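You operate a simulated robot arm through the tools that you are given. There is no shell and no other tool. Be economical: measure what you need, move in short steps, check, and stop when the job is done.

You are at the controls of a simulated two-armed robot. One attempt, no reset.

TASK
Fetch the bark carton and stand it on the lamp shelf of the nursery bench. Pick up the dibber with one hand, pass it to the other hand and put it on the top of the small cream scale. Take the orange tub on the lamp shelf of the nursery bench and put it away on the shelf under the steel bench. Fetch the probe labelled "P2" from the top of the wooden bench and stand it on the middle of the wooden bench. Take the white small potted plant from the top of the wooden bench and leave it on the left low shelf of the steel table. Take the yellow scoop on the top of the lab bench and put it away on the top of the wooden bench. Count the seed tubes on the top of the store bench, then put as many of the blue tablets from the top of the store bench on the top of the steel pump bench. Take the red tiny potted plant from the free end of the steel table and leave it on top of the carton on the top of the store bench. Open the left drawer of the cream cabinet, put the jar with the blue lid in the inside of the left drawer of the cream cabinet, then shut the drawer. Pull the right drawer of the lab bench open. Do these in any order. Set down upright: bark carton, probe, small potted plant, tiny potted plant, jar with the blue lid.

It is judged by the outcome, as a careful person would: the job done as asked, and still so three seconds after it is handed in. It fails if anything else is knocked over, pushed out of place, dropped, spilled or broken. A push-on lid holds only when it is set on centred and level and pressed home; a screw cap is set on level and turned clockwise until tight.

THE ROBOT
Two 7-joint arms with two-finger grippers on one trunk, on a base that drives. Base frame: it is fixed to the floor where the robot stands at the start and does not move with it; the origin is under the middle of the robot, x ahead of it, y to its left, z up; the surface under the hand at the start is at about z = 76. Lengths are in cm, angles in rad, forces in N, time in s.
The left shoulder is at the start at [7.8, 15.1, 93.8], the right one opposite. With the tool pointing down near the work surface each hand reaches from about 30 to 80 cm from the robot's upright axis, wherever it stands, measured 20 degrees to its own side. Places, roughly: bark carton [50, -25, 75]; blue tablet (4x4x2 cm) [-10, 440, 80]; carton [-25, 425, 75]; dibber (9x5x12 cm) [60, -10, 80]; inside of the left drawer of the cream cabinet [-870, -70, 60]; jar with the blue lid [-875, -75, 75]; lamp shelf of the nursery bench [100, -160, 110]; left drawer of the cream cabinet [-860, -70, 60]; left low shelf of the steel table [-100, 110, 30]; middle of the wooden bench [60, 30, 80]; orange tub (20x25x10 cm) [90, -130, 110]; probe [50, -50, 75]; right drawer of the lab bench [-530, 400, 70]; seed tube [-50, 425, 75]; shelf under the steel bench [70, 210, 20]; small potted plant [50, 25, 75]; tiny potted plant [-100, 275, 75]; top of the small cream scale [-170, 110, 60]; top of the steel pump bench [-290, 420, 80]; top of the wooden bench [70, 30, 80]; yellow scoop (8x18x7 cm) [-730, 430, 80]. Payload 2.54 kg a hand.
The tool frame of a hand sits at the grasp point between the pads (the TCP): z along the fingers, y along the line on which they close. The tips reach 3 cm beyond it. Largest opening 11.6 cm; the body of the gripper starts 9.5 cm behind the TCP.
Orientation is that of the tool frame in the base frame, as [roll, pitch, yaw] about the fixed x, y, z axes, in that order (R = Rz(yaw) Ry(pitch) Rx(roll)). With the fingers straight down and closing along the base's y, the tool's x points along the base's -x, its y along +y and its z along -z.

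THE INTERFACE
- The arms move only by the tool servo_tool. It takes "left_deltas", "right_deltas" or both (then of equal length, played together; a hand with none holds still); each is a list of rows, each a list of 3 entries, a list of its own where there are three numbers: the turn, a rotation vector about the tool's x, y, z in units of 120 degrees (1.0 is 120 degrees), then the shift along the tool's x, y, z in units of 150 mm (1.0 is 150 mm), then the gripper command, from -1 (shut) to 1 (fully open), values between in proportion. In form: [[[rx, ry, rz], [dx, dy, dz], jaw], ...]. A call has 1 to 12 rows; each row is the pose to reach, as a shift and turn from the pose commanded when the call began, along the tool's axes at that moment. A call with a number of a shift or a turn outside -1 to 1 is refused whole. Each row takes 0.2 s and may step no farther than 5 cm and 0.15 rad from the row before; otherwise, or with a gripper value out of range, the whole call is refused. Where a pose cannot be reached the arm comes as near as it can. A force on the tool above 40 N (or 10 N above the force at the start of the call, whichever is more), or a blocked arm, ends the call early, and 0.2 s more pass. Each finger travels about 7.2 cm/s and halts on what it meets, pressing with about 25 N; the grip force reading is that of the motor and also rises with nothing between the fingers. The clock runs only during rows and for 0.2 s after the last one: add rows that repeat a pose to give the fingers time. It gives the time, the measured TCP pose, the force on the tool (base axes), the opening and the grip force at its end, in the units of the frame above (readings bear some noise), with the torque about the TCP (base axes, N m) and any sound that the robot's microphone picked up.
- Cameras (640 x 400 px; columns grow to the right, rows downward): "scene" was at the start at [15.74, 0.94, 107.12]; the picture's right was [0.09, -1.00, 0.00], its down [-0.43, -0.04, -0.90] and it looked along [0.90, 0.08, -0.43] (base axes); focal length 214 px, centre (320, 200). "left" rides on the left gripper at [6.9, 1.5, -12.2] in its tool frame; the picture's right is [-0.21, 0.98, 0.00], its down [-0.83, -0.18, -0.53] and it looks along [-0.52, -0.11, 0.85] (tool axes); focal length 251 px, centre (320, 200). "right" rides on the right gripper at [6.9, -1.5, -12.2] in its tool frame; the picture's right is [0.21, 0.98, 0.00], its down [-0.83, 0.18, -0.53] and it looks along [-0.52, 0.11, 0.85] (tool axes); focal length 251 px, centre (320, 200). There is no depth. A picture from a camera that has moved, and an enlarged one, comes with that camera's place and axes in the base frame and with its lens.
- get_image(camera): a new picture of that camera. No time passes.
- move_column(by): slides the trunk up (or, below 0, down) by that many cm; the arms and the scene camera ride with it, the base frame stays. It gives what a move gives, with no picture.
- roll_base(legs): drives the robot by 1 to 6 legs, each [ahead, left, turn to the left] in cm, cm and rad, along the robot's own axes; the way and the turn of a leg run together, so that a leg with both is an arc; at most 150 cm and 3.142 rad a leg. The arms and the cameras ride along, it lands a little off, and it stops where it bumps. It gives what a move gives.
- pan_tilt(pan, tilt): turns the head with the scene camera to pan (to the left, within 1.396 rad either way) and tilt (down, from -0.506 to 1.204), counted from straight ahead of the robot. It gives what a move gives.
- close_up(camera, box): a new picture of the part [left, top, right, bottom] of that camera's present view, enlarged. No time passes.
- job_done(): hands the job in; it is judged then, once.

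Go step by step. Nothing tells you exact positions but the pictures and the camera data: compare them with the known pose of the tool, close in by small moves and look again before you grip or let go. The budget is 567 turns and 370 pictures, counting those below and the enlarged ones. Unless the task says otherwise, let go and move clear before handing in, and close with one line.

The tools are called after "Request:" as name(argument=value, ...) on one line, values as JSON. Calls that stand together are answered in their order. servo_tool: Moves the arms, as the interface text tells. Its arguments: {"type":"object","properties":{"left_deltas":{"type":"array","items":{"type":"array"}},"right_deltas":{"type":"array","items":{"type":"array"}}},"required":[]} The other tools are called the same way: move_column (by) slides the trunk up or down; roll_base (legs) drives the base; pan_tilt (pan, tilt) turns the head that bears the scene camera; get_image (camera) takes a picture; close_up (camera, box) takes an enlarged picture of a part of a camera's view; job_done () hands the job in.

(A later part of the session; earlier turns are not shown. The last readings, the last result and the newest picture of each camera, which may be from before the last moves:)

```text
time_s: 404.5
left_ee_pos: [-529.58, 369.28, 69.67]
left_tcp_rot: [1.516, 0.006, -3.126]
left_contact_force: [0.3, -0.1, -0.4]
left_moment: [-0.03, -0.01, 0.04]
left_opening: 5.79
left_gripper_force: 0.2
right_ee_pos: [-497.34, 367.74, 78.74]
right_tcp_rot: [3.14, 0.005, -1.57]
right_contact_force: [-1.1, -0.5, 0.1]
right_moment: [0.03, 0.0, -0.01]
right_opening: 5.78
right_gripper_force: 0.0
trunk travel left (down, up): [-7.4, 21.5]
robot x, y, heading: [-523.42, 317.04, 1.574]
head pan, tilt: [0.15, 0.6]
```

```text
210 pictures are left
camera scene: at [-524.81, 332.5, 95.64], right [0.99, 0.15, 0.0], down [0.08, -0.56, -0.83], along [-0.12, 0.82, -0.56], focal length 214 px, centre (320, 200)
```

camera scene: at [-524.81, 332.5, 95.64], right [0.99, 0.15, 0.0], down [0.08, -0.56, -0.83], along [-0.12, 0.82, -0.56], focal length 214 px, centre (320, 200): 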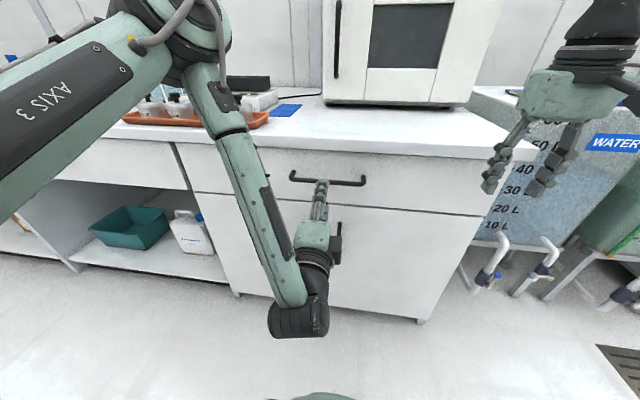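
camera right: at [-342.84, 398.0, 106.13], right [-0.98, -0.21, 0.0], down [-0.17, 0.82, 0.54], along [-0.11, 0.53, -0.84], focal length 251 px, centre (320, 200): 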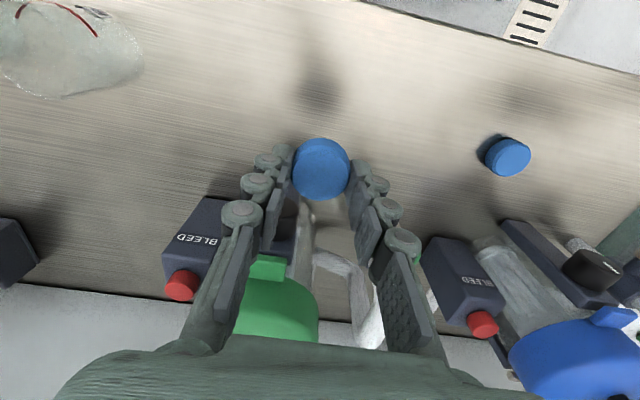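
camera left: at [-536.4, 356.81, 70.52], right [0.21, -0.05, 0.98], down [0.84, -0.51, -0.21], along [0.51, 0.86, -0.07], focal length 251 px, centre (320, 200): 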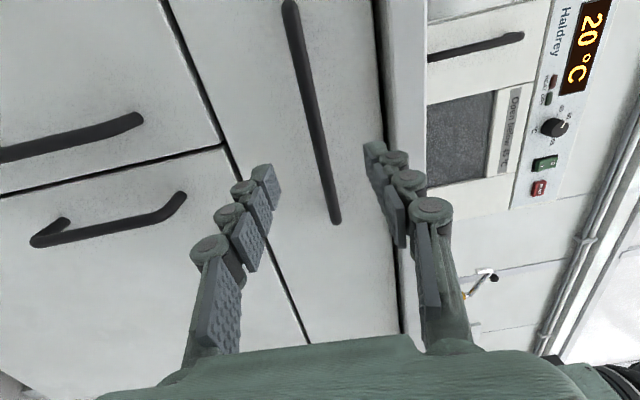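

Request:
servo_tool(left_deltas=[[[0, 0, 0], [0, -0.01, 0.2], 0], [[0, 0, 0], [0, -0.02, 0.4], 0], [[0, 0, 0], [0, -0.03, 0.54], 0], [[0, 0, 0], [0, -0.03, 0.54], 0]])

Request:
get_image(camera="left")

```text
time_s: 405.5
left_ee_pos: [-527.73, 376.73, 70.82]
left_tcp_rot: [1.52, 0.006, -3.119]
left_contact_force: [-0.5, 0.2, -0.4]
left_moment: [0.0, -0.01, 0.01]
left_opening: 5.77
left_gripper_force: 0.1
left hand out of reach, approached as far as the arm can: row 1, 2, 3, 4
right_ee_pos: [-497.38, 367.79, 78.78]
right_tcp_rot: [3.141, 0.004, -1.57]
right_contact_force: [-0.4, 0.1, -0.6]
right_moment: [0.01, 0.01, -0.02]
right_opening: 5.77
right_gripper_force: 0.0
trunk travel left (down, up): [-7.4, 21.5]
robot x, y, heading: [-523.59, 317.0, 1.569]
head pan, tilt: [0.15, 0.6]
```

```text
209 pictures are left
camera left: at [-534.51, 364.19, 71.68], right [0.21, -0.04, 0.98], down [0.84, -0.5, -0.2], along [0.5, 0.86, -0.07], focal length 251 px, centre (320, 200)
```

left: 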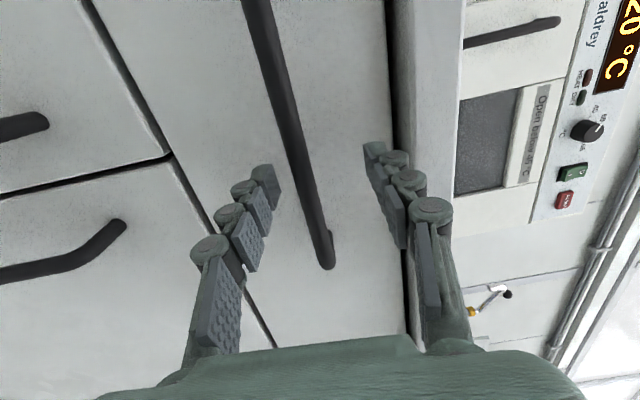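

Request:
servo_tool(left_deltas=[[[0, 0, 0], [0, 0, 0], -0.5], [[0, 0, 0], [0, 0, 0], -1], [[0, 0, 0], [0, 0, 0], -1], [[0, 0, 0], [0, 0, 0], -1], [[0, 0, 0], [0, 0, 0], -1]])

Request:
get_image(camera="left")

```text
time_s: 406.7
left_ee_pos: [-528.01, 376.72, 69.98]
left_tcp_rot: [1.542, 0.004, -3.12]
left_contact_force: [-0.2, -0.3, -38.1]
left_moment: [-0.3, 0.17, 0.27]
left_opening: 1.05
left_gripper_force: 37.6
right_ee_pos: [-497.36, 368.0, 78.59]
right_tcp_rot: [3.14, 0.002, -1.568]
right_contact_force: [-0.2, -1.3, -0.2]
right_moment: [-0.03, 0.0, 0.01]
right_opening: 5.82
right_gripper_force: 0.1
trunk travel left (down, up): [-7.4, 21.5]
robot x, y, heading: [-523.45, 317.07, 1.571]
head pan, tilt: [0.15, 0.6]
```

```text
208 pictures are left
camera left: at [-534.55, 364.27, 71.15], right [0.21, -0.03, 0.98], down [0.84, -0.51, -0.19], along [0.5, 0.86, -0.09], focal length 251 px, centre (320, 200)
```

left: 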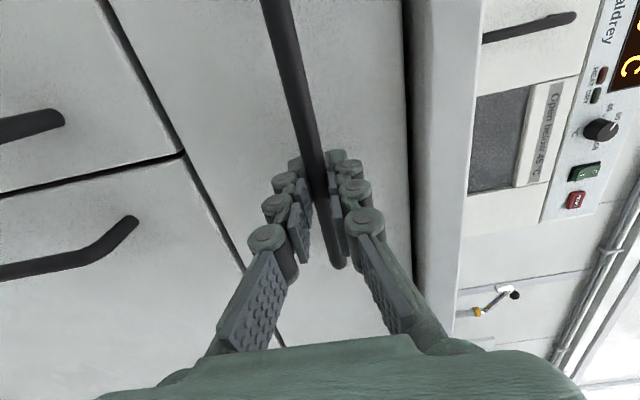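

Request:
servo_tool(left_deltas=[[[0, 0, 0], [0, -0.03, 0], -1], [[0, 0, 0], [0, -0.055, 0], -1], [[0, 0, 0], [0, -0.055, 0], -1]])

Request:
roll_base(legs=[[-12, 0, 0]])

Request:
get_image(camera="scene")

```text
time_s: 407.5
left_ee_pos: [-527.81, 376.72, 70.07]
left_tcp_rot: [1.525, 0.005, -3.111]
left_contact_force: [-20.1, 2.6, -23.0]
left_moment: [-0.17, 0.17, -0.48]
left_opening: 1.05
left_gripper_force: 37.8
left hand out of reach, approached as far as the arm can: row 1, 2, 3
right_ee_pos: [-497.46, 367.9, 78.62]
right_tcp_rot: [-3.141, 0.005, -1.569]
right_contact_force: [0.5, -0.5, 0.8]
right_moment: [0.05, 0.04, 0.01]
right_opening: 5.77
right_gripper_force: 0.0
trunk travel left (down, up): [-7.4, 21.5]
robot x, y, heading: [-523.41, 317.07, 1.568]
head pan, tilt: [0.15, 0.6]
```

```text
time_s: 408.8
left_ee_pos: [-527.91, 364.96, 70.1]
left_tcp_rot: [1.526, 0.0, -3.113]
left_contact_force: [-30.8, 0.6, -17.3]
left_moment: [-0.12, 0.03, 0.2]
left_opening: 1.04
left_gripper_force: 37.9
right_ee_pos: [-497.27, 356.09, 78.83]
right_tcp_rot: [-3.14, 0.002, -1.572]
right_contact_force: [-0.1, -1.2, -0.4]
right_moment: [0.02, 0.02, 0.05]
right_opening: 5.81
right_gripper_force: 0.1
trunk travel left (down, up): [-7.4, 21.5]
robot x, y, heading: [-523.16, 305.5, 1.565]
head pan, tilt: [0.15, 0.6]
```

```text
207 pictures are left
camera scene: at [-524.93, 320.89, 95.61], right [0.99, 0.15, 0.0], down [0.09, -0.56, -0.82], along [-0.12, 0.82, -0.57], focal length 214 px, centre (320, 200)
```

scene: 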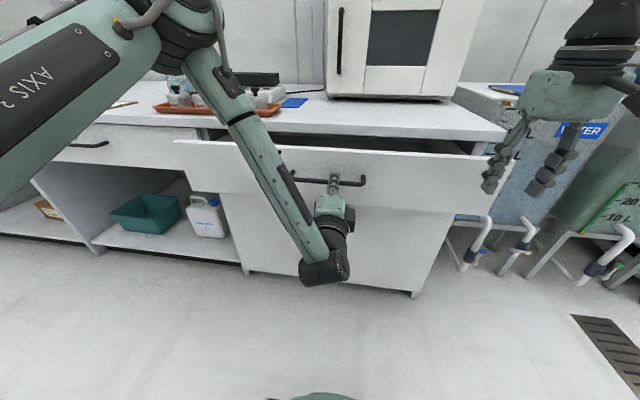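

Drawer is coming open. I pull farther.

Request:
roll_base(legs=[[-14, 0, 0]])

Request:
get_image(camera="scene")

```text
time_s: 410.1
left_ee_pos: [-527.86, 350.99, 70.01]
left_tcp_rot: [1.525, 0.0, -3.111]
left_contact_force: [1.2, 0.5, -11.2]
left_moment: [-0.07, 0.0, -0.24]
left_opening: 1.03
left_gripper_force: 37.9
right_ee_pos: [-497.31, 342.27, 78.65]
right_tcp_rot: [3.14, 0.004, -1.572]
right_contact_force: [-0.2, -0.1, 0.9]
right_moment: [0.01, -0.02, -0.02]
right_opening: 5.8
right_gripper_force: 0.0
trunk travel left (down, up): [-7.4, 21.5]
robot x, y, heading: [-523.56, 290.73, 1.569]
head pan, tilt: [0.15, 0.6]
```

```text
206 pictures are left
camera scene: at [-524.84, 306.95, 95.62], right [0.99, 0.15, 0.0], down [0.08, -0.56, -0.82], along [-0.12, 0.82, -0.57], focal length 214 px, centre (320, 200)
```

scene: 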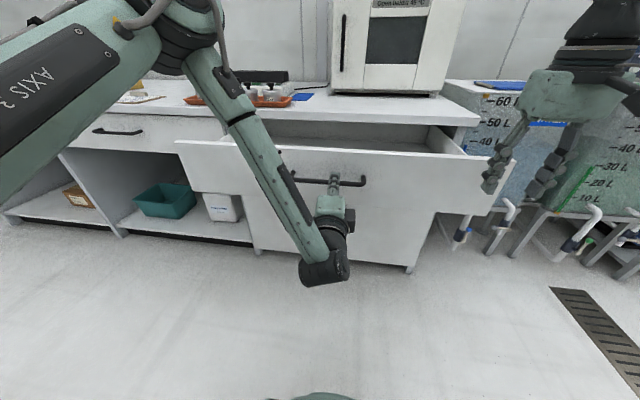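

Request:
roll_base(legs=[[-7, 0, 0]])

Request:
servo_tool(left_deltas=[[[0, 0, 0], [0, 0, 0], -0.6], [[0, 0, 0], [0, 0, 0], -0.1], [[0, 0, 0], [0, 0, 0], 0], [[0, 0, 0], [0, 0, -0.2], 0], [[0, 0, 0], [0, 0, -0.4], 0]])

Request:
get_image(camera="scene")

```text
time_s: 411.1
left_ee_pos: [-527.79, 344.18, 69.89]
left_tcp_rot: [1.524, 0.001, -3.112]
left_contact_force: [7.2, -1.4, -5.3]
left_moment: [-0.04, -0.04, -0.23]
left_opening: 1.04
left_gripper_force: 37.9
right_ee_pos: [-497.36, 335.45, 78.65]
right_tcp_rot: [3.138, 0.005, -1.567]
right_contact_force: [0.8, -0.3, 0.8]
right_moment: [-0.01, -0.01, -0.01]
right_opening: 5.8
right_gripper_force: 0.1
trunk travel left (down, up): [-7.4, 21.5]
robot x, y, heading: [-523.4, 284.63, 1.572]
head pan, tilt: [0.15, 0.6]
```

```text
time_s: 412.3
left_ee_pos: [-527.53, 337.99, 69.58]
left_tcp_rot: [1.526, -0.001, -3.111]
left_contact_force: [-0.1, 0.3, -0.3]
left_moment: [-0.02, -0.02, 0.0]
left_opening: 5.8
left_gripper_force: 0.2
right_ee_pos: [-497.38, 335.47, 78.79]
right_tcp_rot: [3.141, 0.005, -1.571]
right_contact_force: [-0.3, 0.3, 0.4]
right_moment: [-0.01, -0.04, -0.01]
right_opening: 5.82
right_gripper_force: 0.1
trunk travel left (down, up): [-7.4, 21.5]
robot x, y, heading: [-523.48, 284.55, 1.568]
head pan, tilt: [0.15, 0.6]
```

```text
205 pictures are left
camera scene: at [-524.86, 300.1, 95.64], right [0.99, 0.15, 0.0], down [0.09, -0.56, -0.83], along [-0.12, 0.82, -0.56], focal length 214 px, centre (320, 200)
```

scene: 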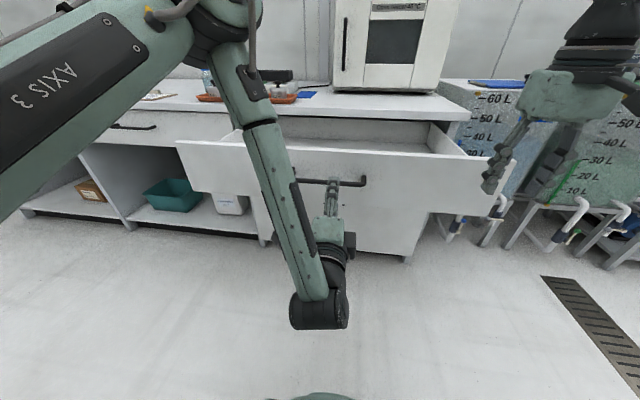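

The lab bench drawer stands open. I back away, raise, and look around for the way to the cream cabinet.

Request:
roll_base(legs=[[-25, 0, 0]])

Request:
move_column(by=18)

Request:
roll_base(legs=[[0, 0, 1.57]])

Request:
pan_tilt(pan=0.5, tilt=0.3)

Request:
get_image(camera="scene")

Request:
pan_tilt(pan=-0.5, tilt=0.3)

Request:
get_image(camera="scene")

```text
time_s: 414.1
left_ee_pos: [-527.48, 313.04, 69.72]
left_tcp_rot: [1.525, 0.001, -3.114]
left_contact_force: [0.2, 0.1, -0.1]
left_moment: [0.03, -0.01, 0.01]
left_opening: 5.84
left_gripper_force: 0.0
right_ee_pos: [-497.3, 310.25, 78.61]
right_tcp_rot: [3.139, 0.006, -1.573]
right_contact_force: [-0.5, 0.4, -0.6]
right_moment: [-0.01, -0.03, 0.02]
right_opening: 5.8
right_gripper_force: 0.0
trunk travel left (down, up): [-7.4, 21.5]
robot x, y, heading: [-523.5, 259.58, 1.568]
head pan, tilt: [0.15, 0.6]
```

```text
time_s: 416.1
left_ee_pos: [-527.51, 313.0, 87.76]
left_tcp_rot: [1.525, 0.0, -3.113]
left_contact_force: [0.0, 0.0, 0.3]
left_moment: [0.0, 0.01, -0.02]
left_opening: 5.81
left_gripper_force: 0.0
right_ee_pos: [-497.19, 310.37, 96.71]
right_tcp_rot: [3.141, 0.006, -1.573]
right_contact_force: [-0.6, 1.0, -0.4]
right_moment: [0.0, 0.03, 0.0]
right_opening: 5.79
right_gripper_force: 0.1
trunk travel left (down, up): [-25.4, 3.5]
robot x, y, heading: [-523.1, 258.95, 1.567]
head pan, tilt: [0.15, 0.6]
```

```text
time_s: 420.6
left_ee_pos: [-576.75, 253.15, 87.73]
left_tcp_rot: [1.526, 0.0, -1.507]
left_contact_force: [-0.7, 0.4, 0.8]
left_moment: [0.02, -0.03, 0.02]
left_opening: 5.8
left_gripper_force: 0.1
right_ee_pos: [-575.14, 283.49, 96.67]
right_tcp_rot: [3.139, 0.006, 0.036]
right_contact_force: [0.1, -0.7, -0.8]
right_moment: [-0.01, -0.01, -0.01]
right_opening: 5.81
right_gripper_force: 0.1
trunk travel left (down, up): [-25.4, 3.5]
robot x, y, heading: [-523.42, 259.56, -3.106]
head pan, tilt: [0.15, 0.6]
```

```text
time_s: 421.4
left_ee_pos: [-576.66, 253.13, 87.58]
left_tcp_rot: [1.527, 0.002, -1.507]
left_contact_force: [0.6, 0.3, 0.5]
left_moment: [0.0, 0.0, 0.0]
left_opening: 5.81
left_gripper_force: 0.1
right_ee_pos: [-575.18, 283.47, 96.67]
right_tcp_rot: [3.141, 0.006, 0.034]
right_contact_force: [-0.4, 0.5, 0.2]
right_moment: [0.0, -0.01, 0.02]
right_opening: 5.81
right_gripper_force: 0.1
trunk travel left (down, up): [-25.4, 3.5]
robot x, y, heading: [-523.15, 259.31, -3.107]
head pan, tilt: [0.499, 0.3]
```

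```text
204 pictures are left
camera scene: at [-538.36, 254.52, 116.38], right [-0.51, 0.86, 0.0], down [0.26, 0.15, -0.96], along [-0.82, -0.49, -0.3], focal length 214 px, centre (320, 200)
```

scene: 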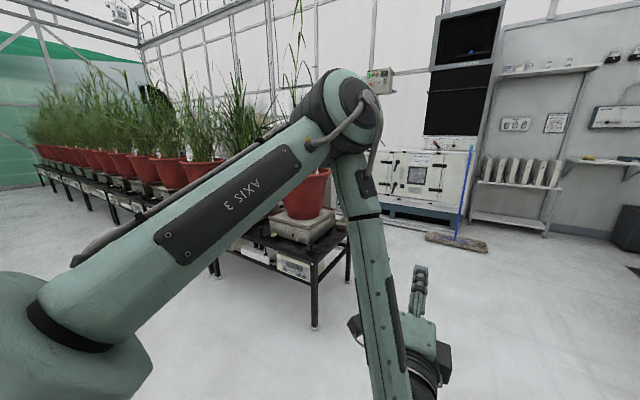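

```text
time_s: 422.6
left_ee_pos: [-576.72, 253.15, 87.71]
left_tcp_rot: [1.527, 0.001, -1.506]
left_contact_force: [0.0, -0.1, -1.1]
left_moment: [0.0, 0.01, -0.01]
left_opening: 5.79
left_gripper_force: 0.1
right_ee_pos: [-575.21, 283.6, 96.73]
right_tcp_rot: [3.14, 0.005, 0.037]
right_contact_force: [0.1, 0.1, -0.8]
right_moment: [0.0, 0.0, 0.0]
right_opening: 5.76
right_gripper_force: 0.1
trunk travel left (down, up): [-25.4, 3.5]
robot x, y, heading: [-523.14, 259.58, -3.107]
head pan, tilt: [-0.499, 0.3]
```

```text
203 pictures are left
camera scene: at [-538.68, 263.44, 116.39], right [0.45, 0.9, 0.0], down [0.26, -0.13, -0.96], along [-0.86, 0.43, -0.3], focal length 214 px, centre (320, 200)
```

scene: 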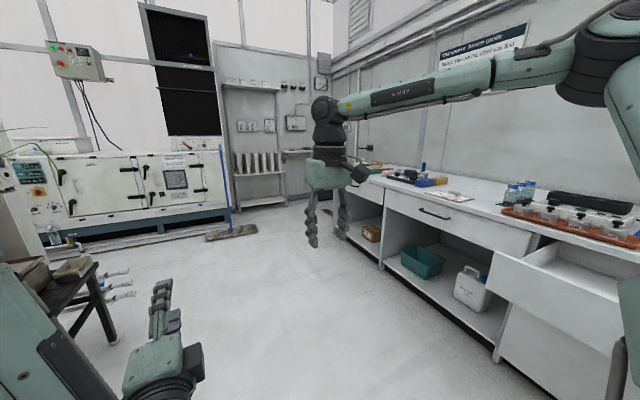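

Request:
roll_base(legs=[[20, -25, -0.03], [140, 0, 0]])

Request:
pan_tilt(pan=0.9, tilt=0.3)

Request:
get_image(camera="scene")

Request:
pan_tilt(pan=-1.2, tilt=0.35)

Request:
get_image(camera="scene")

```text
time_s: 432.3
left_ee_pos: [-739.72, 278.95, 87.65]
left_tcp_rot: [1.526, -0.001, -1.543]
left_contact_force: [0.4, -0.3, 0.2]
left_moment: [-0.04, 0.04, 0.01]
left_opening: 5.8
left_gripper_force: 0.1
right_ee_pos: [-737.18, 309.25, 96.72]
right_tcp_rot: [3.14, 0.005, 0.0]
right_contact_force: [0.8, 0.6, 0.8]
right_moment: [-0.03, 0.02, -0.01]
right_opening: 5.81
right_gripper_force: 0.1
trunk travel left (down, up): [-25.4, 3.5]
robot x, y, heading: [-686.3, 283.2, -3.139]
head pan, tilt: [-0.499, 0.3]
```

```text
time_s: 433.9
left_ee_pos: [-739.69, 278.95, 87.68]
left_tcp_rot: [1.527, -0.001, -1.54]
left_contact_force: [-0.8, -0.5, 0.9]
left_moment: [0.0, -0.01, 0.02]
left_opening: 5.81
left_gripper_force: 0.0
right_ee_pos: [-737.01, 309.19, 96.76]
right_tcp_rot: [3.14, 0.006, 0.001]
right_contact_force: [-0.5, -0.6, 1.1]
right_moment: [-0.01, -0.02, -0.02]
right_opening: 5.79
right_gripper_force: 0.0
trunk travel left (down, up): [-25.4, 3.5]
robot x, y, heading: [-686.18, 283.4, -3.143]
head pan, tilt: [0.901, 0.3]
```

```text
202 pictures are left
camera scene: at [-698.87, 276.08, 116.39], right [-0.78, 0.62, 0.0], down [0.18, 0.23, -0.96], along [-0.59, -0.75, -0.3], focal length 214 px, centre (320, 200)
```

scene: 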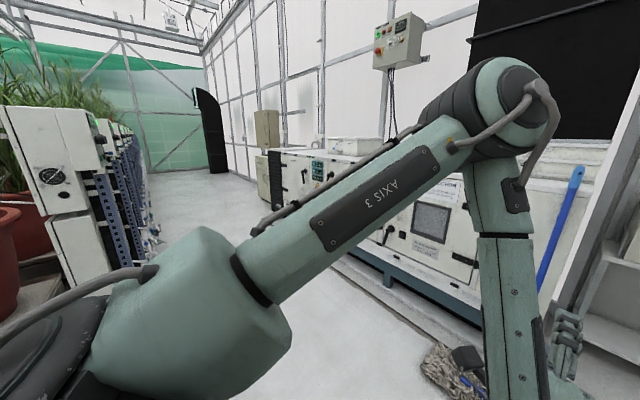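

```text
time_s: 435.9
left_ee_pos: [-739.59, 279.01, 87.68]
left_tcp_rot: [1.525, 0.001, -1.539]
left_contact_force: [-0.3, 0.3, 0.5]
left_moment: [-0.01, 0.0, 0.0]
left_opening: 5.8
left_gripper_force: 0.1
right_ee_pos: [-736.96, 309.25, 96.63]
right_tcp_rot: [3.14, 0.004, 0.001]
right_contact_force: [-0.2, -0.4, -0.4]
right_moment: [0.0, 0.03, 0.01]
right_opening: 5.78
right_gripper_force: 0.0
trunk travel left (down, up): [-25.4, 3.5]
robot x, y, heading: [-686.06, 283.06, -3.14]
head pan, tilt: [-1.201, 0.351]
```

```text
201 pictures are left
camera scene: at [-696.45, 292.07, 115.91], right [0.93, 0.36, 0.0], down [0.12, -0.32, -0.94], along [-0.34, 0.88, -0.34], focal length 214 px, centre (320, 200)
```

scene: 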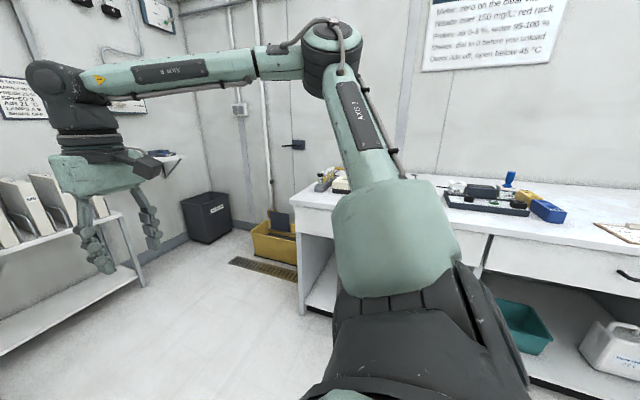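

Request:
roll_base(legs=[[45, -10, 0], [0, 0, 1.57]])

Request:
pan_tilt(pan=0.0, tilt=0.35)

Request:
get_image(camera="scene")

```text
time_s: 442.6
left_ee_pos: [-725.31, 239.62, 87.7]
left_tcp_rot: [1.526, 0.0, 0.053]
left_contact_force: [-0.3, 0.1, 0.0]
left_moment: [-0.04, -0.01, -0.01]
left_opening: 5.81
left_gripper_force: 0.1
right_ee_pos: [-755.56, 241.68, 96.62]
right_tcp_rot: [3.139, 0.006, 1.595]
right_contact_force: [-0.2, 0.1, 0.2]
right_moment: [0.03, 0.01, 0.02]
right_opening: 5.8
right_gripper_force: 0.1
trunk travel left (down, up): [-25.4, 3.5]
robot x, y, heading: [-730.92, 293.11, -1.55]
head pan, tilt: [-1.201, 0.351]
```

```text
time_s: 444.0
left_ee_pos: [-725.07, 239.66, 87.68]
left_tcp_rot: [1.525, -0.001, 0.053]
left_contact_force: [-0.2, 0.7, -0.4]
left_moment: [0.06, 0.01, 0.02]
left_opening: 5.77
left_gripper_force: 0.1
right_ee_pos: [-755.6, 241.63, 96.73]
right_tcp_rot: [3.14, 0.006, 1.596]
right_contact_force: [-0.9, -0.2, 0.1]
right_moment: [0.02, 0.0, 0.01]
right_opening: 5.81
right_gripper_force: 0.0
trunk travel left (down, up): [-25.4, 3.5]
robot x, y, heading: [-731.08, 293.22, -1.545]
head pan, tilt: [0.0, 0.351]
```

```text
200 pictures are left
camera scene: at [-730.61, 277.17, 115.91], right [-1.0, -0.02, 0.0], down [-0.01, 0.34, -0.94], along [0.02, -0.94, -0.34], focal length 214 px, centre (320, 200)
```

scene: 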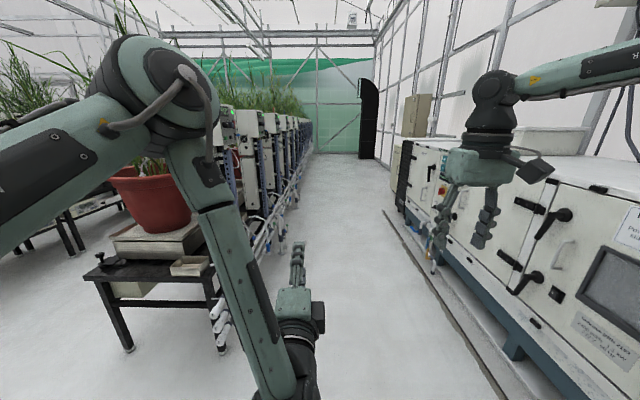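

Request:
roll_base(legs=[[10, -12, -0.02], [110, 0, 0]])

Request:
get_image(camera="scene")

```text
time_s: 451.0
left_ee_pos: [-738.49, 119.55, 87.78]
left_tcp_rot: [1.525, 0.001, 0.02]
left_contact_force: [0.2, -0.5, 0.0]
left_moment: [0.01, -0.01, 0.0]
left_opening: 5.77
left_gripper_force: 0.0
right_ee_pos: [-768.78, 122.51, 96.71]
right_tcp_rot: [3.14, 0.005, 1.565]
right_contact_force: [-0.3, -0.6, 0.5]
right_moment: [0.01, -0.01, 0.04]
right_opening: 5.82
right_gripper_force: 0.0
trunk travel left (down, up): [-25.4, 3.5]
robot x, y, heading: [-742.22, 173.01, -1.578]
head pan, tilt: [0.0, 0.351]
```

```text
199 pictures are left
camera scene: at [-742.72, 157.25, 115.91], right [-1.0, 0.01, 0.0], down [0.0, 0.34, -0.94], along [-0.01, -0.94, -0.34], focal length 214 px, centre (320, 200)
```

scene: 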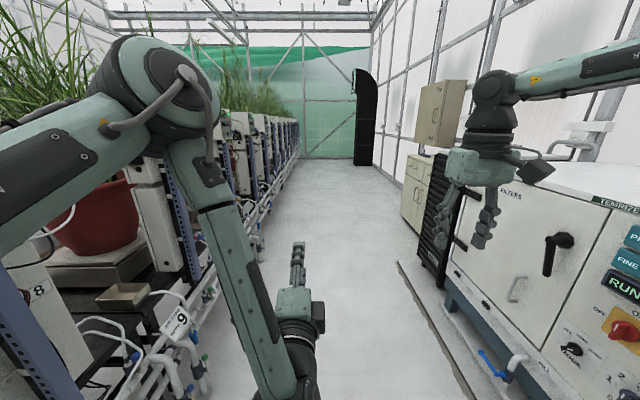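

Request:
roll_base(legs=[[110, 0, 0]])

Request:
pan_tilt(pan=-0.5, tilt=0.45)

Request:
get_image(camera="scene")

```text
time_s: 456.6
left_ee_pos: [-738.26, 9.58, 87.72]
left_tcp_rot: [1.526, 0.0, 0.031]
left_contact_force: [0.4, -0.4, 0.1]
left_moment: [0.03, -0.03, 0.0]
left_opening: 5.82
left_gripper_force: 0.1
right_ee_pos: [-768.61, 12.21, 96.72]
right_tcp_rot: [3.139, 0.005, 1.572]
right_contact_force: [0.5, 0.0, 0.0]
right_moment: [0.01, -0.02, 0.0]
right_opening: 5.81
right_gripper_force: 0.0
trunk travel left (down, up): [-25.4, 3.5]
robot x, y, heading: [-742.44, 62.84, -1.573]
head pan, tilt: [0.0, 0.351]
```

```text
time_s: 457.6
left_ee_pos: [-738.21, 9.58, 87.65]
left_tcp_rot: [1.526, 0.001, 0.031]
left_contact_force: [0.5, 0.1, -0.1]
left_moment: [0.02, 0.03, -0.01]
left_opening: 5.81
left_gripper_force: 0.0
right_ee_pos: [-768.65, 12.27, 96.77]
right_tcp_rot: [3.139, 0.005, 1.573]
right_contact_force: [-1.0, 0.1, -0.8]
right_moment: [0.0, -0.05, -0.03]
right_opening: 5.82
right_gripper_force: 0.1
trunk travel left (down, up): [-25.4, 3.5]
robot x, y, heading: [-742.45, 63.44, -1.572]
head pan, tilt: [-0.499, 0.45]
```

```text
198 pictures are left
camera scene: at [-747.28, 48.48, 115.0], right [-0.88, 0.48, 0.0], down [0.21, 0.38, -0.9], along [-0.43, -0.79, -0.44], focal length 214 px, centre (320, 200)
```

scene: 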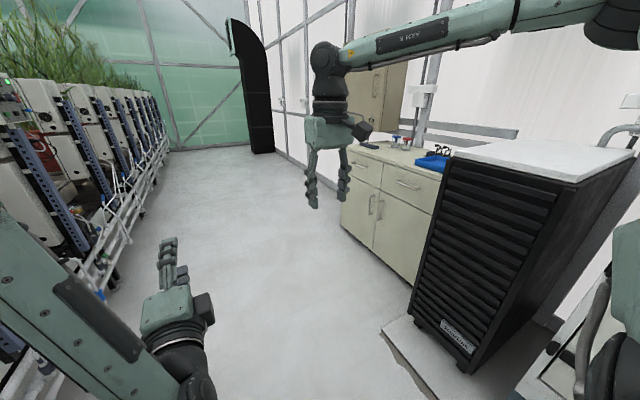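

Request:
roll_base(legs=[[138, 0, 0], [0, 0, -1.57]])

Request:
pan_tilt(pan=0, tilt=0.5)

Request:
get_image(camera="scene")

```text
time_s: 468.3
left_ee_pos: [-798.6, -77.71, 87.73]
left_tcp_rot: [1.524, 0.001, -1.554]
left_contact_force: [0.0, 0.1, 0.4]
left_moment: [-0.01, -0.01, -0.03]
left_opening: 5.79
left_gripper_force: 0.0
right_ee_pos: [-795.54, -47.37, 96.8]
right_tcp_rot: [3.139, 0.005, -0.013]
right_contact_force: [-0.4, -0.1, -0.3]
right_moment: [0.03, -0.01, -0.03]
right_opening: 5.79
right_gripper_force: 0.1
trunk travel left (down, up): [-25.4, 3.5]
robot x, y, heading: [-744.86, -74.17, 3.131]
head pan, tilt: [-0.499, 0.45]
```

```text
time_s: 469.2
left_ee_pos: [-798.68, -77.78, 87.77]
left_tcp_rot: [1.523, 0.0, -1.555]
left_contact_force: [-0.9, -0.1, 0.2]
left_moment: [0.0, -0.02, 0.02]
left_opening: 5.81
left_gripper_force: 0.1
right_ee_pos: [-795.62, -47.43, 96.71]
right_tcp_rot: [3.139, 0.006, -0.012]
right_contact_force: [-0.3, 0.4, -0.3]
right_moment: [-0.02, 0.04, -0.02]
right_opening: 5.78
right_gripper_force: 0.0
trunk travel left (down, up): [-25.4, 3.5]
robot x, y, heading: [-745.19, -74.2, 3.13]
head pan, tilt: [0.0, 0.499]
```

```text
197 pictures are left
camera scene: at [-761.05, -73.73, 114.55], right [0.01, 1.0, 0.0], down [0.48, -0.01, -0.88], along [-0.88, 0.01, -0.48], focal length 214 px, centre (320, 200)
```

scene: 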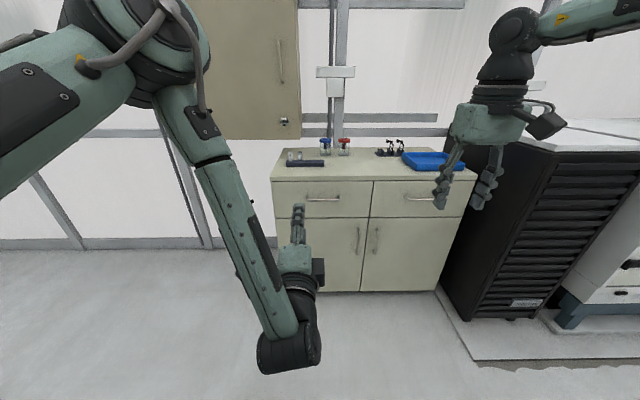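

Request:
close_up(camera="scene", box=[260, 130, 480, 240])

```text
2.91 times, centred on (370, 185) of scene
camera zoom: at [-761.05, -73.73, 114.55], right [0.01, 1.0, 0.0], down [0.48, -0.01, -0.88], along [-0.88, 0.01, -0.48], focal length 624 px, centre (174, 244)
```

zoom: 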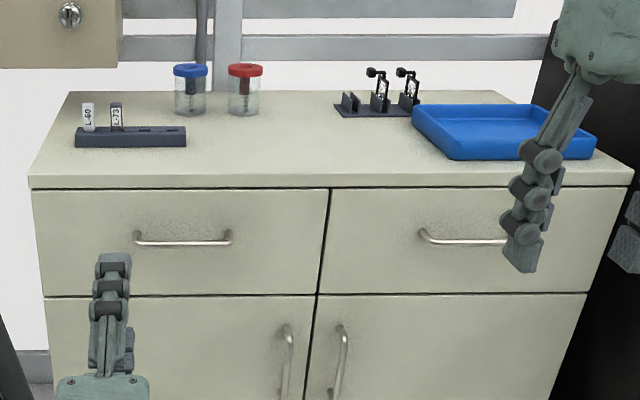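

Jar with blue lid at about (-887, -69), left drawer handle at about y=-71, z≈67. The jar is only reachable before the drawer opens, so I take the jar first. I pull the left hand back, then approach.

Request:
servo_tool(left_deltas=[[[0, 0, 0], [0, 0.1, -0.25], 0], [[0, 0, 0], [0, 0.2, -0.5], 0], [[0, 0, 0], [0, 0.25, -0.7], 0], [[0, 0, 0], [0, 0.25, -0.7], 0]])

Request:
roll_base(legs=[[62, 17, 0]])

Request:
get_image(camera="right")

Request:
get_image(camera="scene")

```text
time_s: 470.2
left_ee_pos: [-788.72, -77.16, 91.18]
left_tcp_rot: [1.527, 0.0, -1.556]
left_contact_force: [0.2, 0.0, 0.3]
left_moment: [-0.03, 0.0, 0.0]
left_opening: 5.79
left_gripper_force: 0.1
left hand out of reach, approached as far as the arm can: row 3, 4
right_ee_pos: [-795.58, -47.4, 96.72]
right_tcp_rot: [3.138, 0.007, -0.013]
right_contact_force: [-0.6, -1.2, 0.1]
right_moment: [-0.01, 0.0, -0.01]
right_opening: 5.79
right_gripper_force: 0.1
trunk travel left (down, up): [-25.4, 3.5]
robot x, y, heading: [-745.34, -73.91, 3.126]
head pan, tilt: [0.0, 0.499]
```

```text
time_s: 473.8
left_ee_pos: [-850.65, -93.84, 91.16]
left_tcp_rot: [1.527, -0.001, -1.545]
left_contact_force: [0.1, 0.0, -0.3]
left_moment: [0.01, 0.04, 0.01]
left_opening: 5.79
left_gripper_force: 0.1
right_ee_pos: [-857.78, -64.21, 96.69]
right_tcp_rot: [3.141, 0.006, -0.003]
right_contact_force: [0.0, 0.7, 0.5]
right_moment: [0.0, -0.03, -0.02]
right_opening: 5.81
right_gripper_force: 0.0
trunk travel left (down, up): [-25.4, 3.5]
robot x, y, heading: [-807.13, -90.27, 3.139]
head pan, tilt: [0.0, 0.499]
```

```text
195 pictures are left
camera right: at [-850.85, -62.74, 108.91], right [0.21, -0.98, 0.0], down [-0.82, -0.18, 0.54], along [-0.53, -0.11, -0.84], focal length 251 px, centre (320, 200)
```

right: 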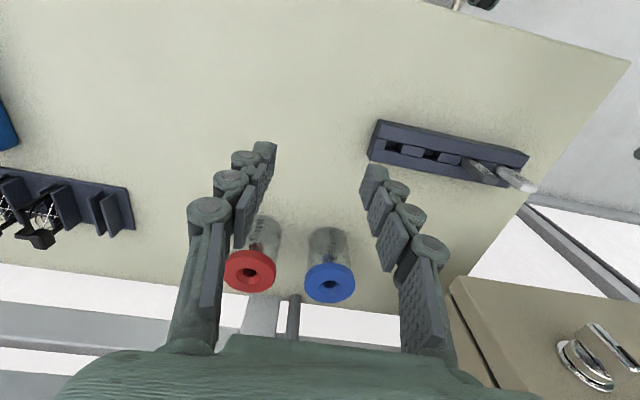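

```text
194 pictures are left
camera scene: at [-823.11, -90.2, 114.54], right [0.0, 1.0, 0.0], down [0.48, 0.0, -0.88], along [-0.88, 0.0, -0.48], focal length 214 px, centre (320, 200)
```

scene: 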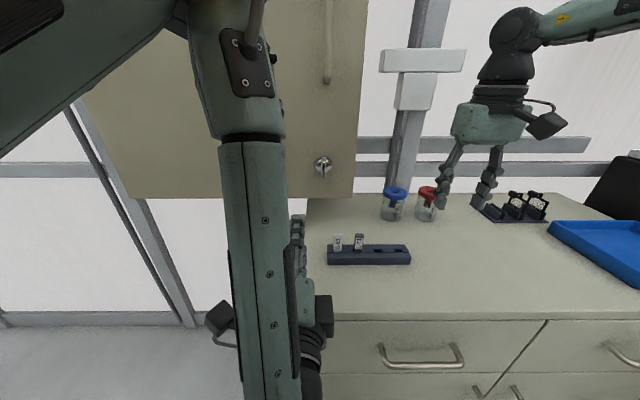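

Request:
servo_tool(right_deltas=[[[0, 0, 0], [-0.28, 0.1, 0], 0.45], [[0, 0, 0], [-0.56, 0.2, 0], 0.45], [[0, 0, 0], [-0.84, 0.3, 0], 0.45], [[0, 0, 0], [-1.0, 0.36, 0], 0.45], [[0, 0, 0], [-1.0, 0.36, 0], 0.45]])

Request:
get_image(camera="right")

```text
time_s: 475.0
left_ee_pos: [-850.84, -93.67, 91.13]
left_tcp_rot: [1.528, -0.001, -1.548]
left_contact_force: [-0.1, 0.7, 0.1]
left_moment: [-0.03, 0.01, -0.01]
left_opening: 5.75
left_gripper_force: 0.0
right_ee_pos: [-871.31, -68.44, 96.36]
right_tcp_rot: [3.14, 0.007, -0.004]
right_contact_force: [-0.4, 0.4, 0.4]
right_moment: [0.01, 0.0, 0.0]
right_opening: 8.39
right_gripper_force: 0.0
right hand out of reach, approached as far as the arm can: row 4, 5
trunk travel left (down, up): [-25.4, 3.5]
robot x, y, heading: [-807.07, -90.26, 3.141]
head pan, tilt: [0.0, 0.499]
```

```text
193 pictures are left
camera right: at [-864.31, -67.11, 108.61], right [0.21, -0.98, 0.0], down [-0.82, -0.18, 0.54], along [-0.53, -0.11, -0.84], focal length 251 px, centre (320, 200)
```

right: 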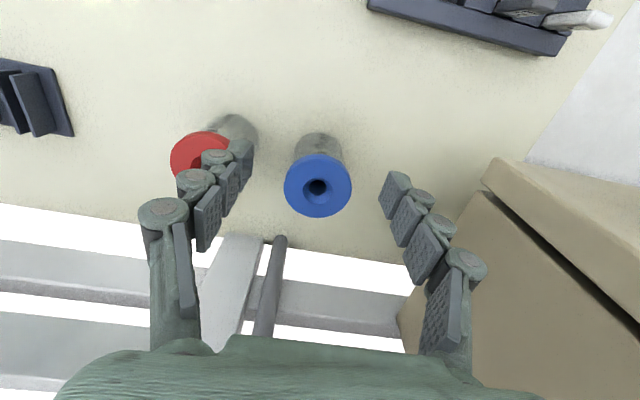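

Request:
roll_base(legs=[[5, 0.5, 0]])

Request:
servo_tool(right_deltas=[[[0, 0, 0], [0, 0.03, 0.2], 0.45], [[0, 0, 0], [-0.02, 0.03, 0.4], 0.45], [[0, 0, 0], [-0.05, 0.03, 0.55], 0.45], [[0, 0, 0], [-0.05, 0.03, 0.55], 0.45]])

Request:
get_image(camera="right")

```text
time_s: 475.9
left_ee_pos: [-855.67, -94.19, 91.14]
left_tcp_rot: [1.529, 0.001, -1.547]
left_contact_force: [-1.2, -0.3, -0.4]
left_moment: [0.01, 0.0, -0.05]
left_opening: 5.82
left_gripper_force: 0.1
right_ee_pos: [-876.28, -69.12, 96.45]
right_tcp_rot: [3.137, 0.007, -0.002]
right_contact_force: [-0.5, -0.5, -0.4]
right_moment: [-0.01, -0.05, 0.03]
right_opening: 8.4
right_gripper_force: 0.1
trunk travel left (down, up): [-25.4, 3.5]
robot x, y, heading: [-811.9, -90.82, 3.139]
head pan, tilt: [0.0, 0.499]
```

```text
time_s: 476.9
left_ee_pos: [-855.76, -94.18, 91.26]
left_tcp_rot: [1.528, 0.001, -1.547]
left_contact_force: [-0.1, -0.5, -0.2]
left_moment: [0.02, -0.01, -0.02]
left_opening: 5.8
left_gripper_force: 0.1
right_ee_pos: [-876.77, -69.66, 88.37]
right_tcp_rot: [3.137, 0.012, -0.003]
right_contact_force: [1.0, -0.7, -0.7]
right_moment: [0.01, 0.02, 0.01]
right_opening: 8.4
right_gripper_force: 0.0
right hand out of reach, approached as far as the arm can: row 3, 4
trunk travel left (down, up): [-25.4, 3.5]
robot x, y, heading: [-811.73, -90.89, 3.14]
head pan, tilt: [0.0, 0.499]
```

```text
192 pictures are left
camera right: at [-869.68, -68.13, 100.48], right [0.21, -0.98, 0.0], down [-0.82, -0.18, 0.54], along [-0.53, -0.12, -0.84], focal length 251 px, centre (320, 200)
```

right: 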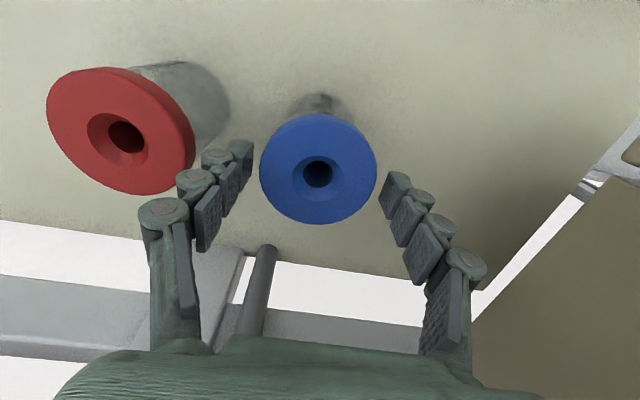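

Request:
servo_tool(right_deltas=[[[0, 0, 0], [0.02, 0, 0.15], 0.45], [[0, 0, 0], [0.02, 0, 0.3], 0.45], [[0, 0, 0], [0.02, 0, 0.45], 0.45], [[0, 0, 0], [0.02, 0, 0.5], 0.45], [[0, 0, 0], [0.02, 0, 0.5], 0.45]])

Request:
get_image(camera="right")

```text
time_s: 478.1
left_ee_pos: [-855.28, -94.28, 91.42]
left_tcp_rot: [1.521, 0.001, -1.547]
left_contact_force: [0.1, -0.7, -0.3]
left_moment: [-0.02, 0.01, 0.01]
left_opening: 5.81
left_gripper_force: 0.0
right_ee_pos: [-876.22, -68.85, 82.77]
right_tcp_rot: [3.139, 0.038, -0.009]
right_contact_force: [8.1, 14.4, 49.1]
right_moment: [2.45, -0.68, 0.28]
right_opening: 6.21
right_gripper_force: 22.2
right hand out of reach, approached as far as the arm can: row 3, 4, 5
trunk travel left (down, up): [-25.4, 3.5]
robot x, y, heading: [-811.74, -90.8, 3.137]
head pan, tilt: [0.0, 0.499]
stopped in row 5 (right hand): the force on the tool passed its limit at 44 N (the readings are from after the stop); the commanded pose is now the measured one
```

```text
191 pictures are left
camera right: at [-868.77, -67.41, 94.76], right [0.21, -0.98, 0.0], down [-0.81, -0.17, 0.57], along [-0.55, -0.11, -0.82], focal length 251 px, centre (320, 200)
```

right: 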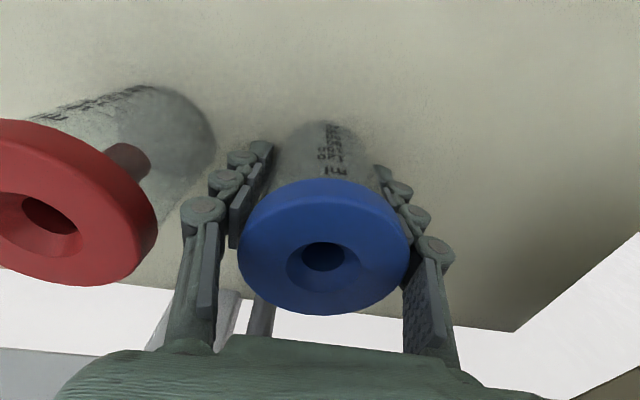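

The cabinet top is higher than assumed (fingertips touched). I lift a little and then close on the jar body.

Request:
servo_tool(right_deltas=[[[0, 0, 0], [0, 0.02, -0.05], 0.3], [[0, 0, 0], [0, 0.03, -0.09], 0.3], [[0, 0, 0], [0, 0.03, -0.09], 0.3]])

Request:
get_image(camera="right")

```text
time_s: 478.9
left_ee_pos: [-855.65, -94.19, 91.18]
left_tcp_rot: [1.528, 0.001, -1.544]
left_contact_force: [1.0, 0.0, 0.5]
left_moment: [0.02, 0.0, 0.03]
left_opening: 5.8
left_gripper_force: 0.0
right_ee_pos: [-876.14, -69.59, 82.83]
right_tcp_rot: [3.132, 0.017, -0.003]
right_contact_force: [0.3, 0.5, -0.2]
right_moment: [0.0, -0.02, 0.0]
right_opening: 7.55
right_gripper_force: 0.0
trunk travel left (down, up): [-25.4, 3.5]
robot x, y, heading: [-812.34, -90.98, 3.132]
head pan, tilt: [0.0, 0.499]
```

```text
190 pictures are left
camera right: at [-868.91, -68.07, 94.95], right [0.21, -0.98, 0.0], down [-0.82, -0.17, 0.55], along [-0.54, -0.12, -0.83], focal length 251 px, centre (320, 200)
```

right: 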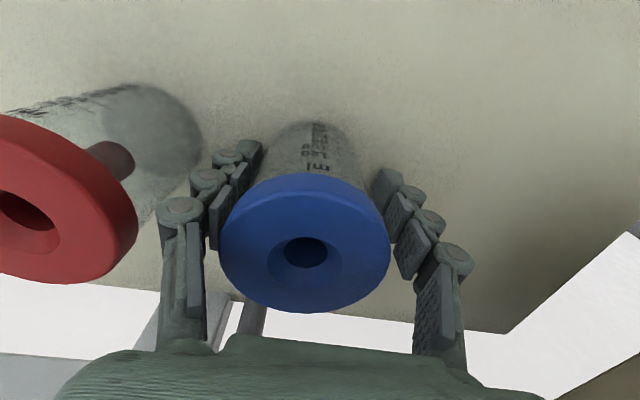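

Request:
servo_tool(right_deltas=[[[0, 0, 0], [-0.01, 0.01, 0], 0.1], [[0, 0, 0], [-0.01, 0.01, 0], -0.2], [[0, 0, 0], [-0.01, 0.01, 0], -1], [[0, 0, 0], [-0.01, 0.01, 0], -1], [[0, 0, 0], [-0.01, 0.01, 0], -1]])

Request:
get_image(camera="right")

Request:
close_up(camera="scene", box=[360, 100, 540, 260])

```text
time_s: 480.1
left_ee_pos: [-855.7, -94.21, 91.15]
left_tcp_rot: [1.526, -0.001, -1.547]
left_contact_force: [-0.5, 0.6, 0.1]
left_moment: [0.0, -0.02, -0.02]
left_opening: 5.8
left_gripper_force: 0.0
right_ee_pos: [-876.22, -69.8, 83.04]
right_tcp_rot: [3.132, 0.02, -0.006]
right_contact_force: [-0.4, 0.6, 0.1]
right_moment: [-0.01, 0.03, 0.01]
right_opening: 5.9
right_gripper_force: 24.9
trunk travel left (down, up): [-25.4, 3.5]
robot x, y, heading: [-812.05, -91.07, 3.138]
head pan, tilt: [0.0, 0.499]
```

```text
189 pictures are left
camera right: at [-869.09, -68.14, 95.04], right [0.21, -0.98, 0.0], down [-0.82, -0.17, 0.55], along [-0.54, -0.12, -0.83], focal length 251 px, centre (320, 200)
```

right: 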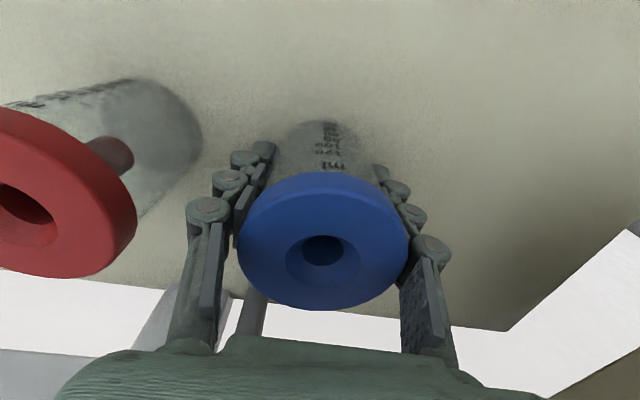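

```text
2.50 times, centred on (450, 180) of scene
camera zoom: at [-828.04, -90.68, 114.55], right [0.0, 1.0, 0.0], down [0.48, 0.0, -0.88], along [-0.88, 0.0, -0.48], focal length 536 px, centre (-5, 250)
```

zoom: 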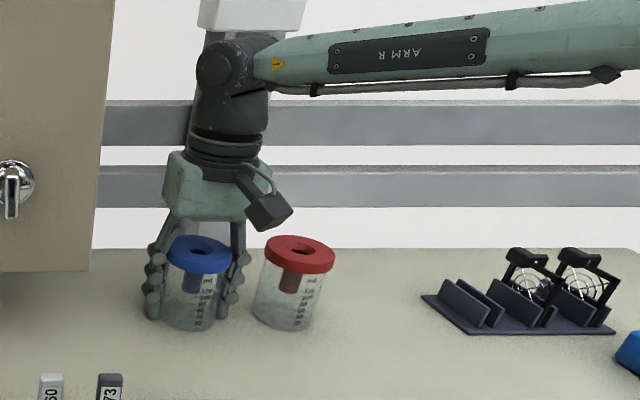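

Request:
servo_tool(right_deltas=[[[0, 0, 0], [0, 0, -0.15], -1], [[0, 0, 0], [0, 0, -0.35], -1], [[0, 0, 0], [0.03, 0, -0.5], -1], [[0, 0, 0], [0.06, -0.03, -0.6], -1], [[0, 0, 0], [0.1, -0.1, -0.65], -1]])

Request:
get_image(camera="scene")

```text
time_s: 481.3
left_ee_pos: [-855.68, -94.18, 91.17]
left_tcp_rot: [1.527, 0.0, -1.547]
left_contact_force: [0.0, 0.0, -0.4]
left_moment: [0.01, -0.03, 0.02]
left_opening: 5.79
left_gripper_force: 0.0
right_ee_pos: [-874.55, -68.04, 92.64]
right_tcp_rot: [3.135, 0.019, -0.005]
right_contact_force: [-0.1, 0.3, -1.7]
right_moment: [0.02, 0.01, 0.02]
right_opening: 5.88
right_gripper_force: 25.0
trunk travel left (down, up): [-25.4, 3.5]
robot x, y, heading: [-812.08, -90.86, 3.135]
head pan, tilt: [0.0, 0.499]
```

```text
187 pictures are left
camera scene: at [-828.03, -90.67, 114.55], right [0.0, 1.0, 0.0], down [0.48, 0.0, -0.88], along [-0.88, 0.0, -0.48], focal length 214 px, centre (320, 200)
```

scene: 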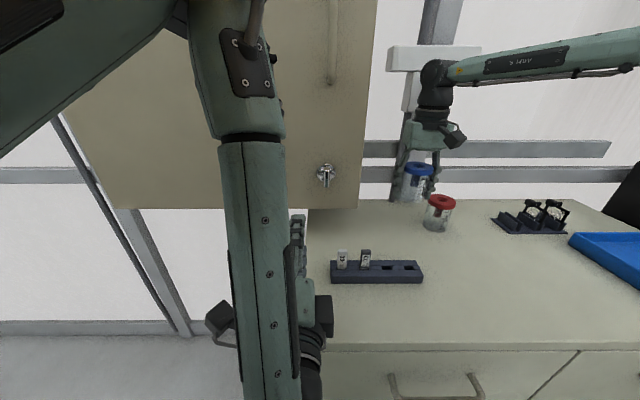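

Request:
roll_base(legs=[[-50, 0, 0], [0, -23, 0]])

Request:
get_image(camera="scene")

Request:
get_image(camera="left")

```text
time_s: 486.7
left_ee_pos: [-806.13, -71.0, 91.19]
left_tcp_rot: [1.527, -0.001, -1.552]
left_contact_force: [-0.1, 0.5, 0.6]
left_moment: [0.0, -0.02, 0.0]
left_opening: 5.8
left_gripper_force: 0.0
right_ee_pos: [-824.89, -44.95, 92.47]
right_tcp_rot: [3.133, 0.021, -0.013]
right_contact_force: [0.3, -0.3, -1.5]
right_moment: [-0.01, 0.01, 0.01]
right_opening: 5.89
right_gripper_force: 25.3
trunk travel left (down, up): [-25.4, 3.5]
robot x, y, heading: [-762.25, -68.23, 3.13]
head pan, tilt: [0.0, 0.499]
```

```text
186 pictures are left
camera scene: at [-778.46, -67.72, 114.54], right [0.01, 1.0, 0.0], down [0.48, -0.01, -0.88], along [-0.88, 0.01, -0.48], focal length 214 px, centre (320, 200)
```

scene: 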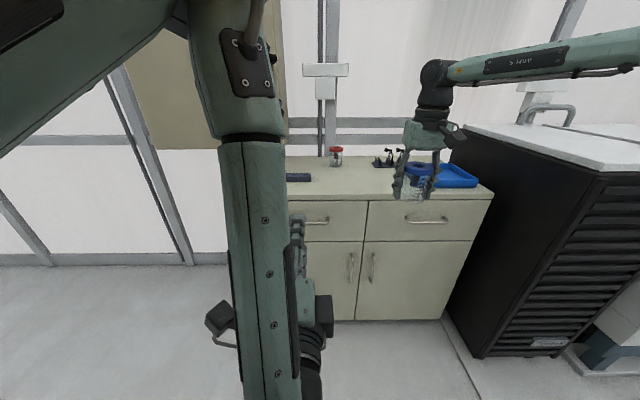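

```text
185 pictures are left
camera left: at [-793.79, -77.83, 92.17], right [0.04, 0.21, 0.98], down [0.51, 0.84, -0.2], along [-0.86, 0.51, -0.08], focal length 251 px, centre (320, 200)
```

left: 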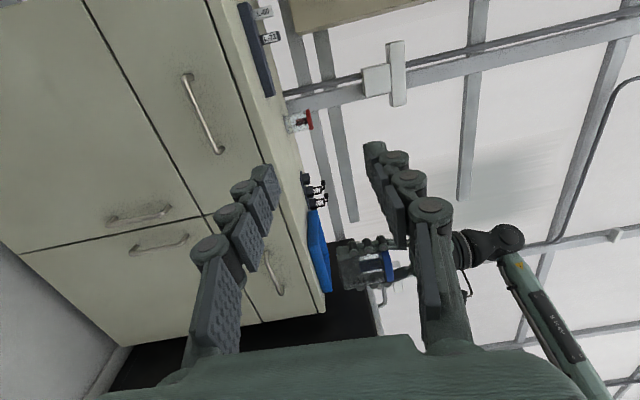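

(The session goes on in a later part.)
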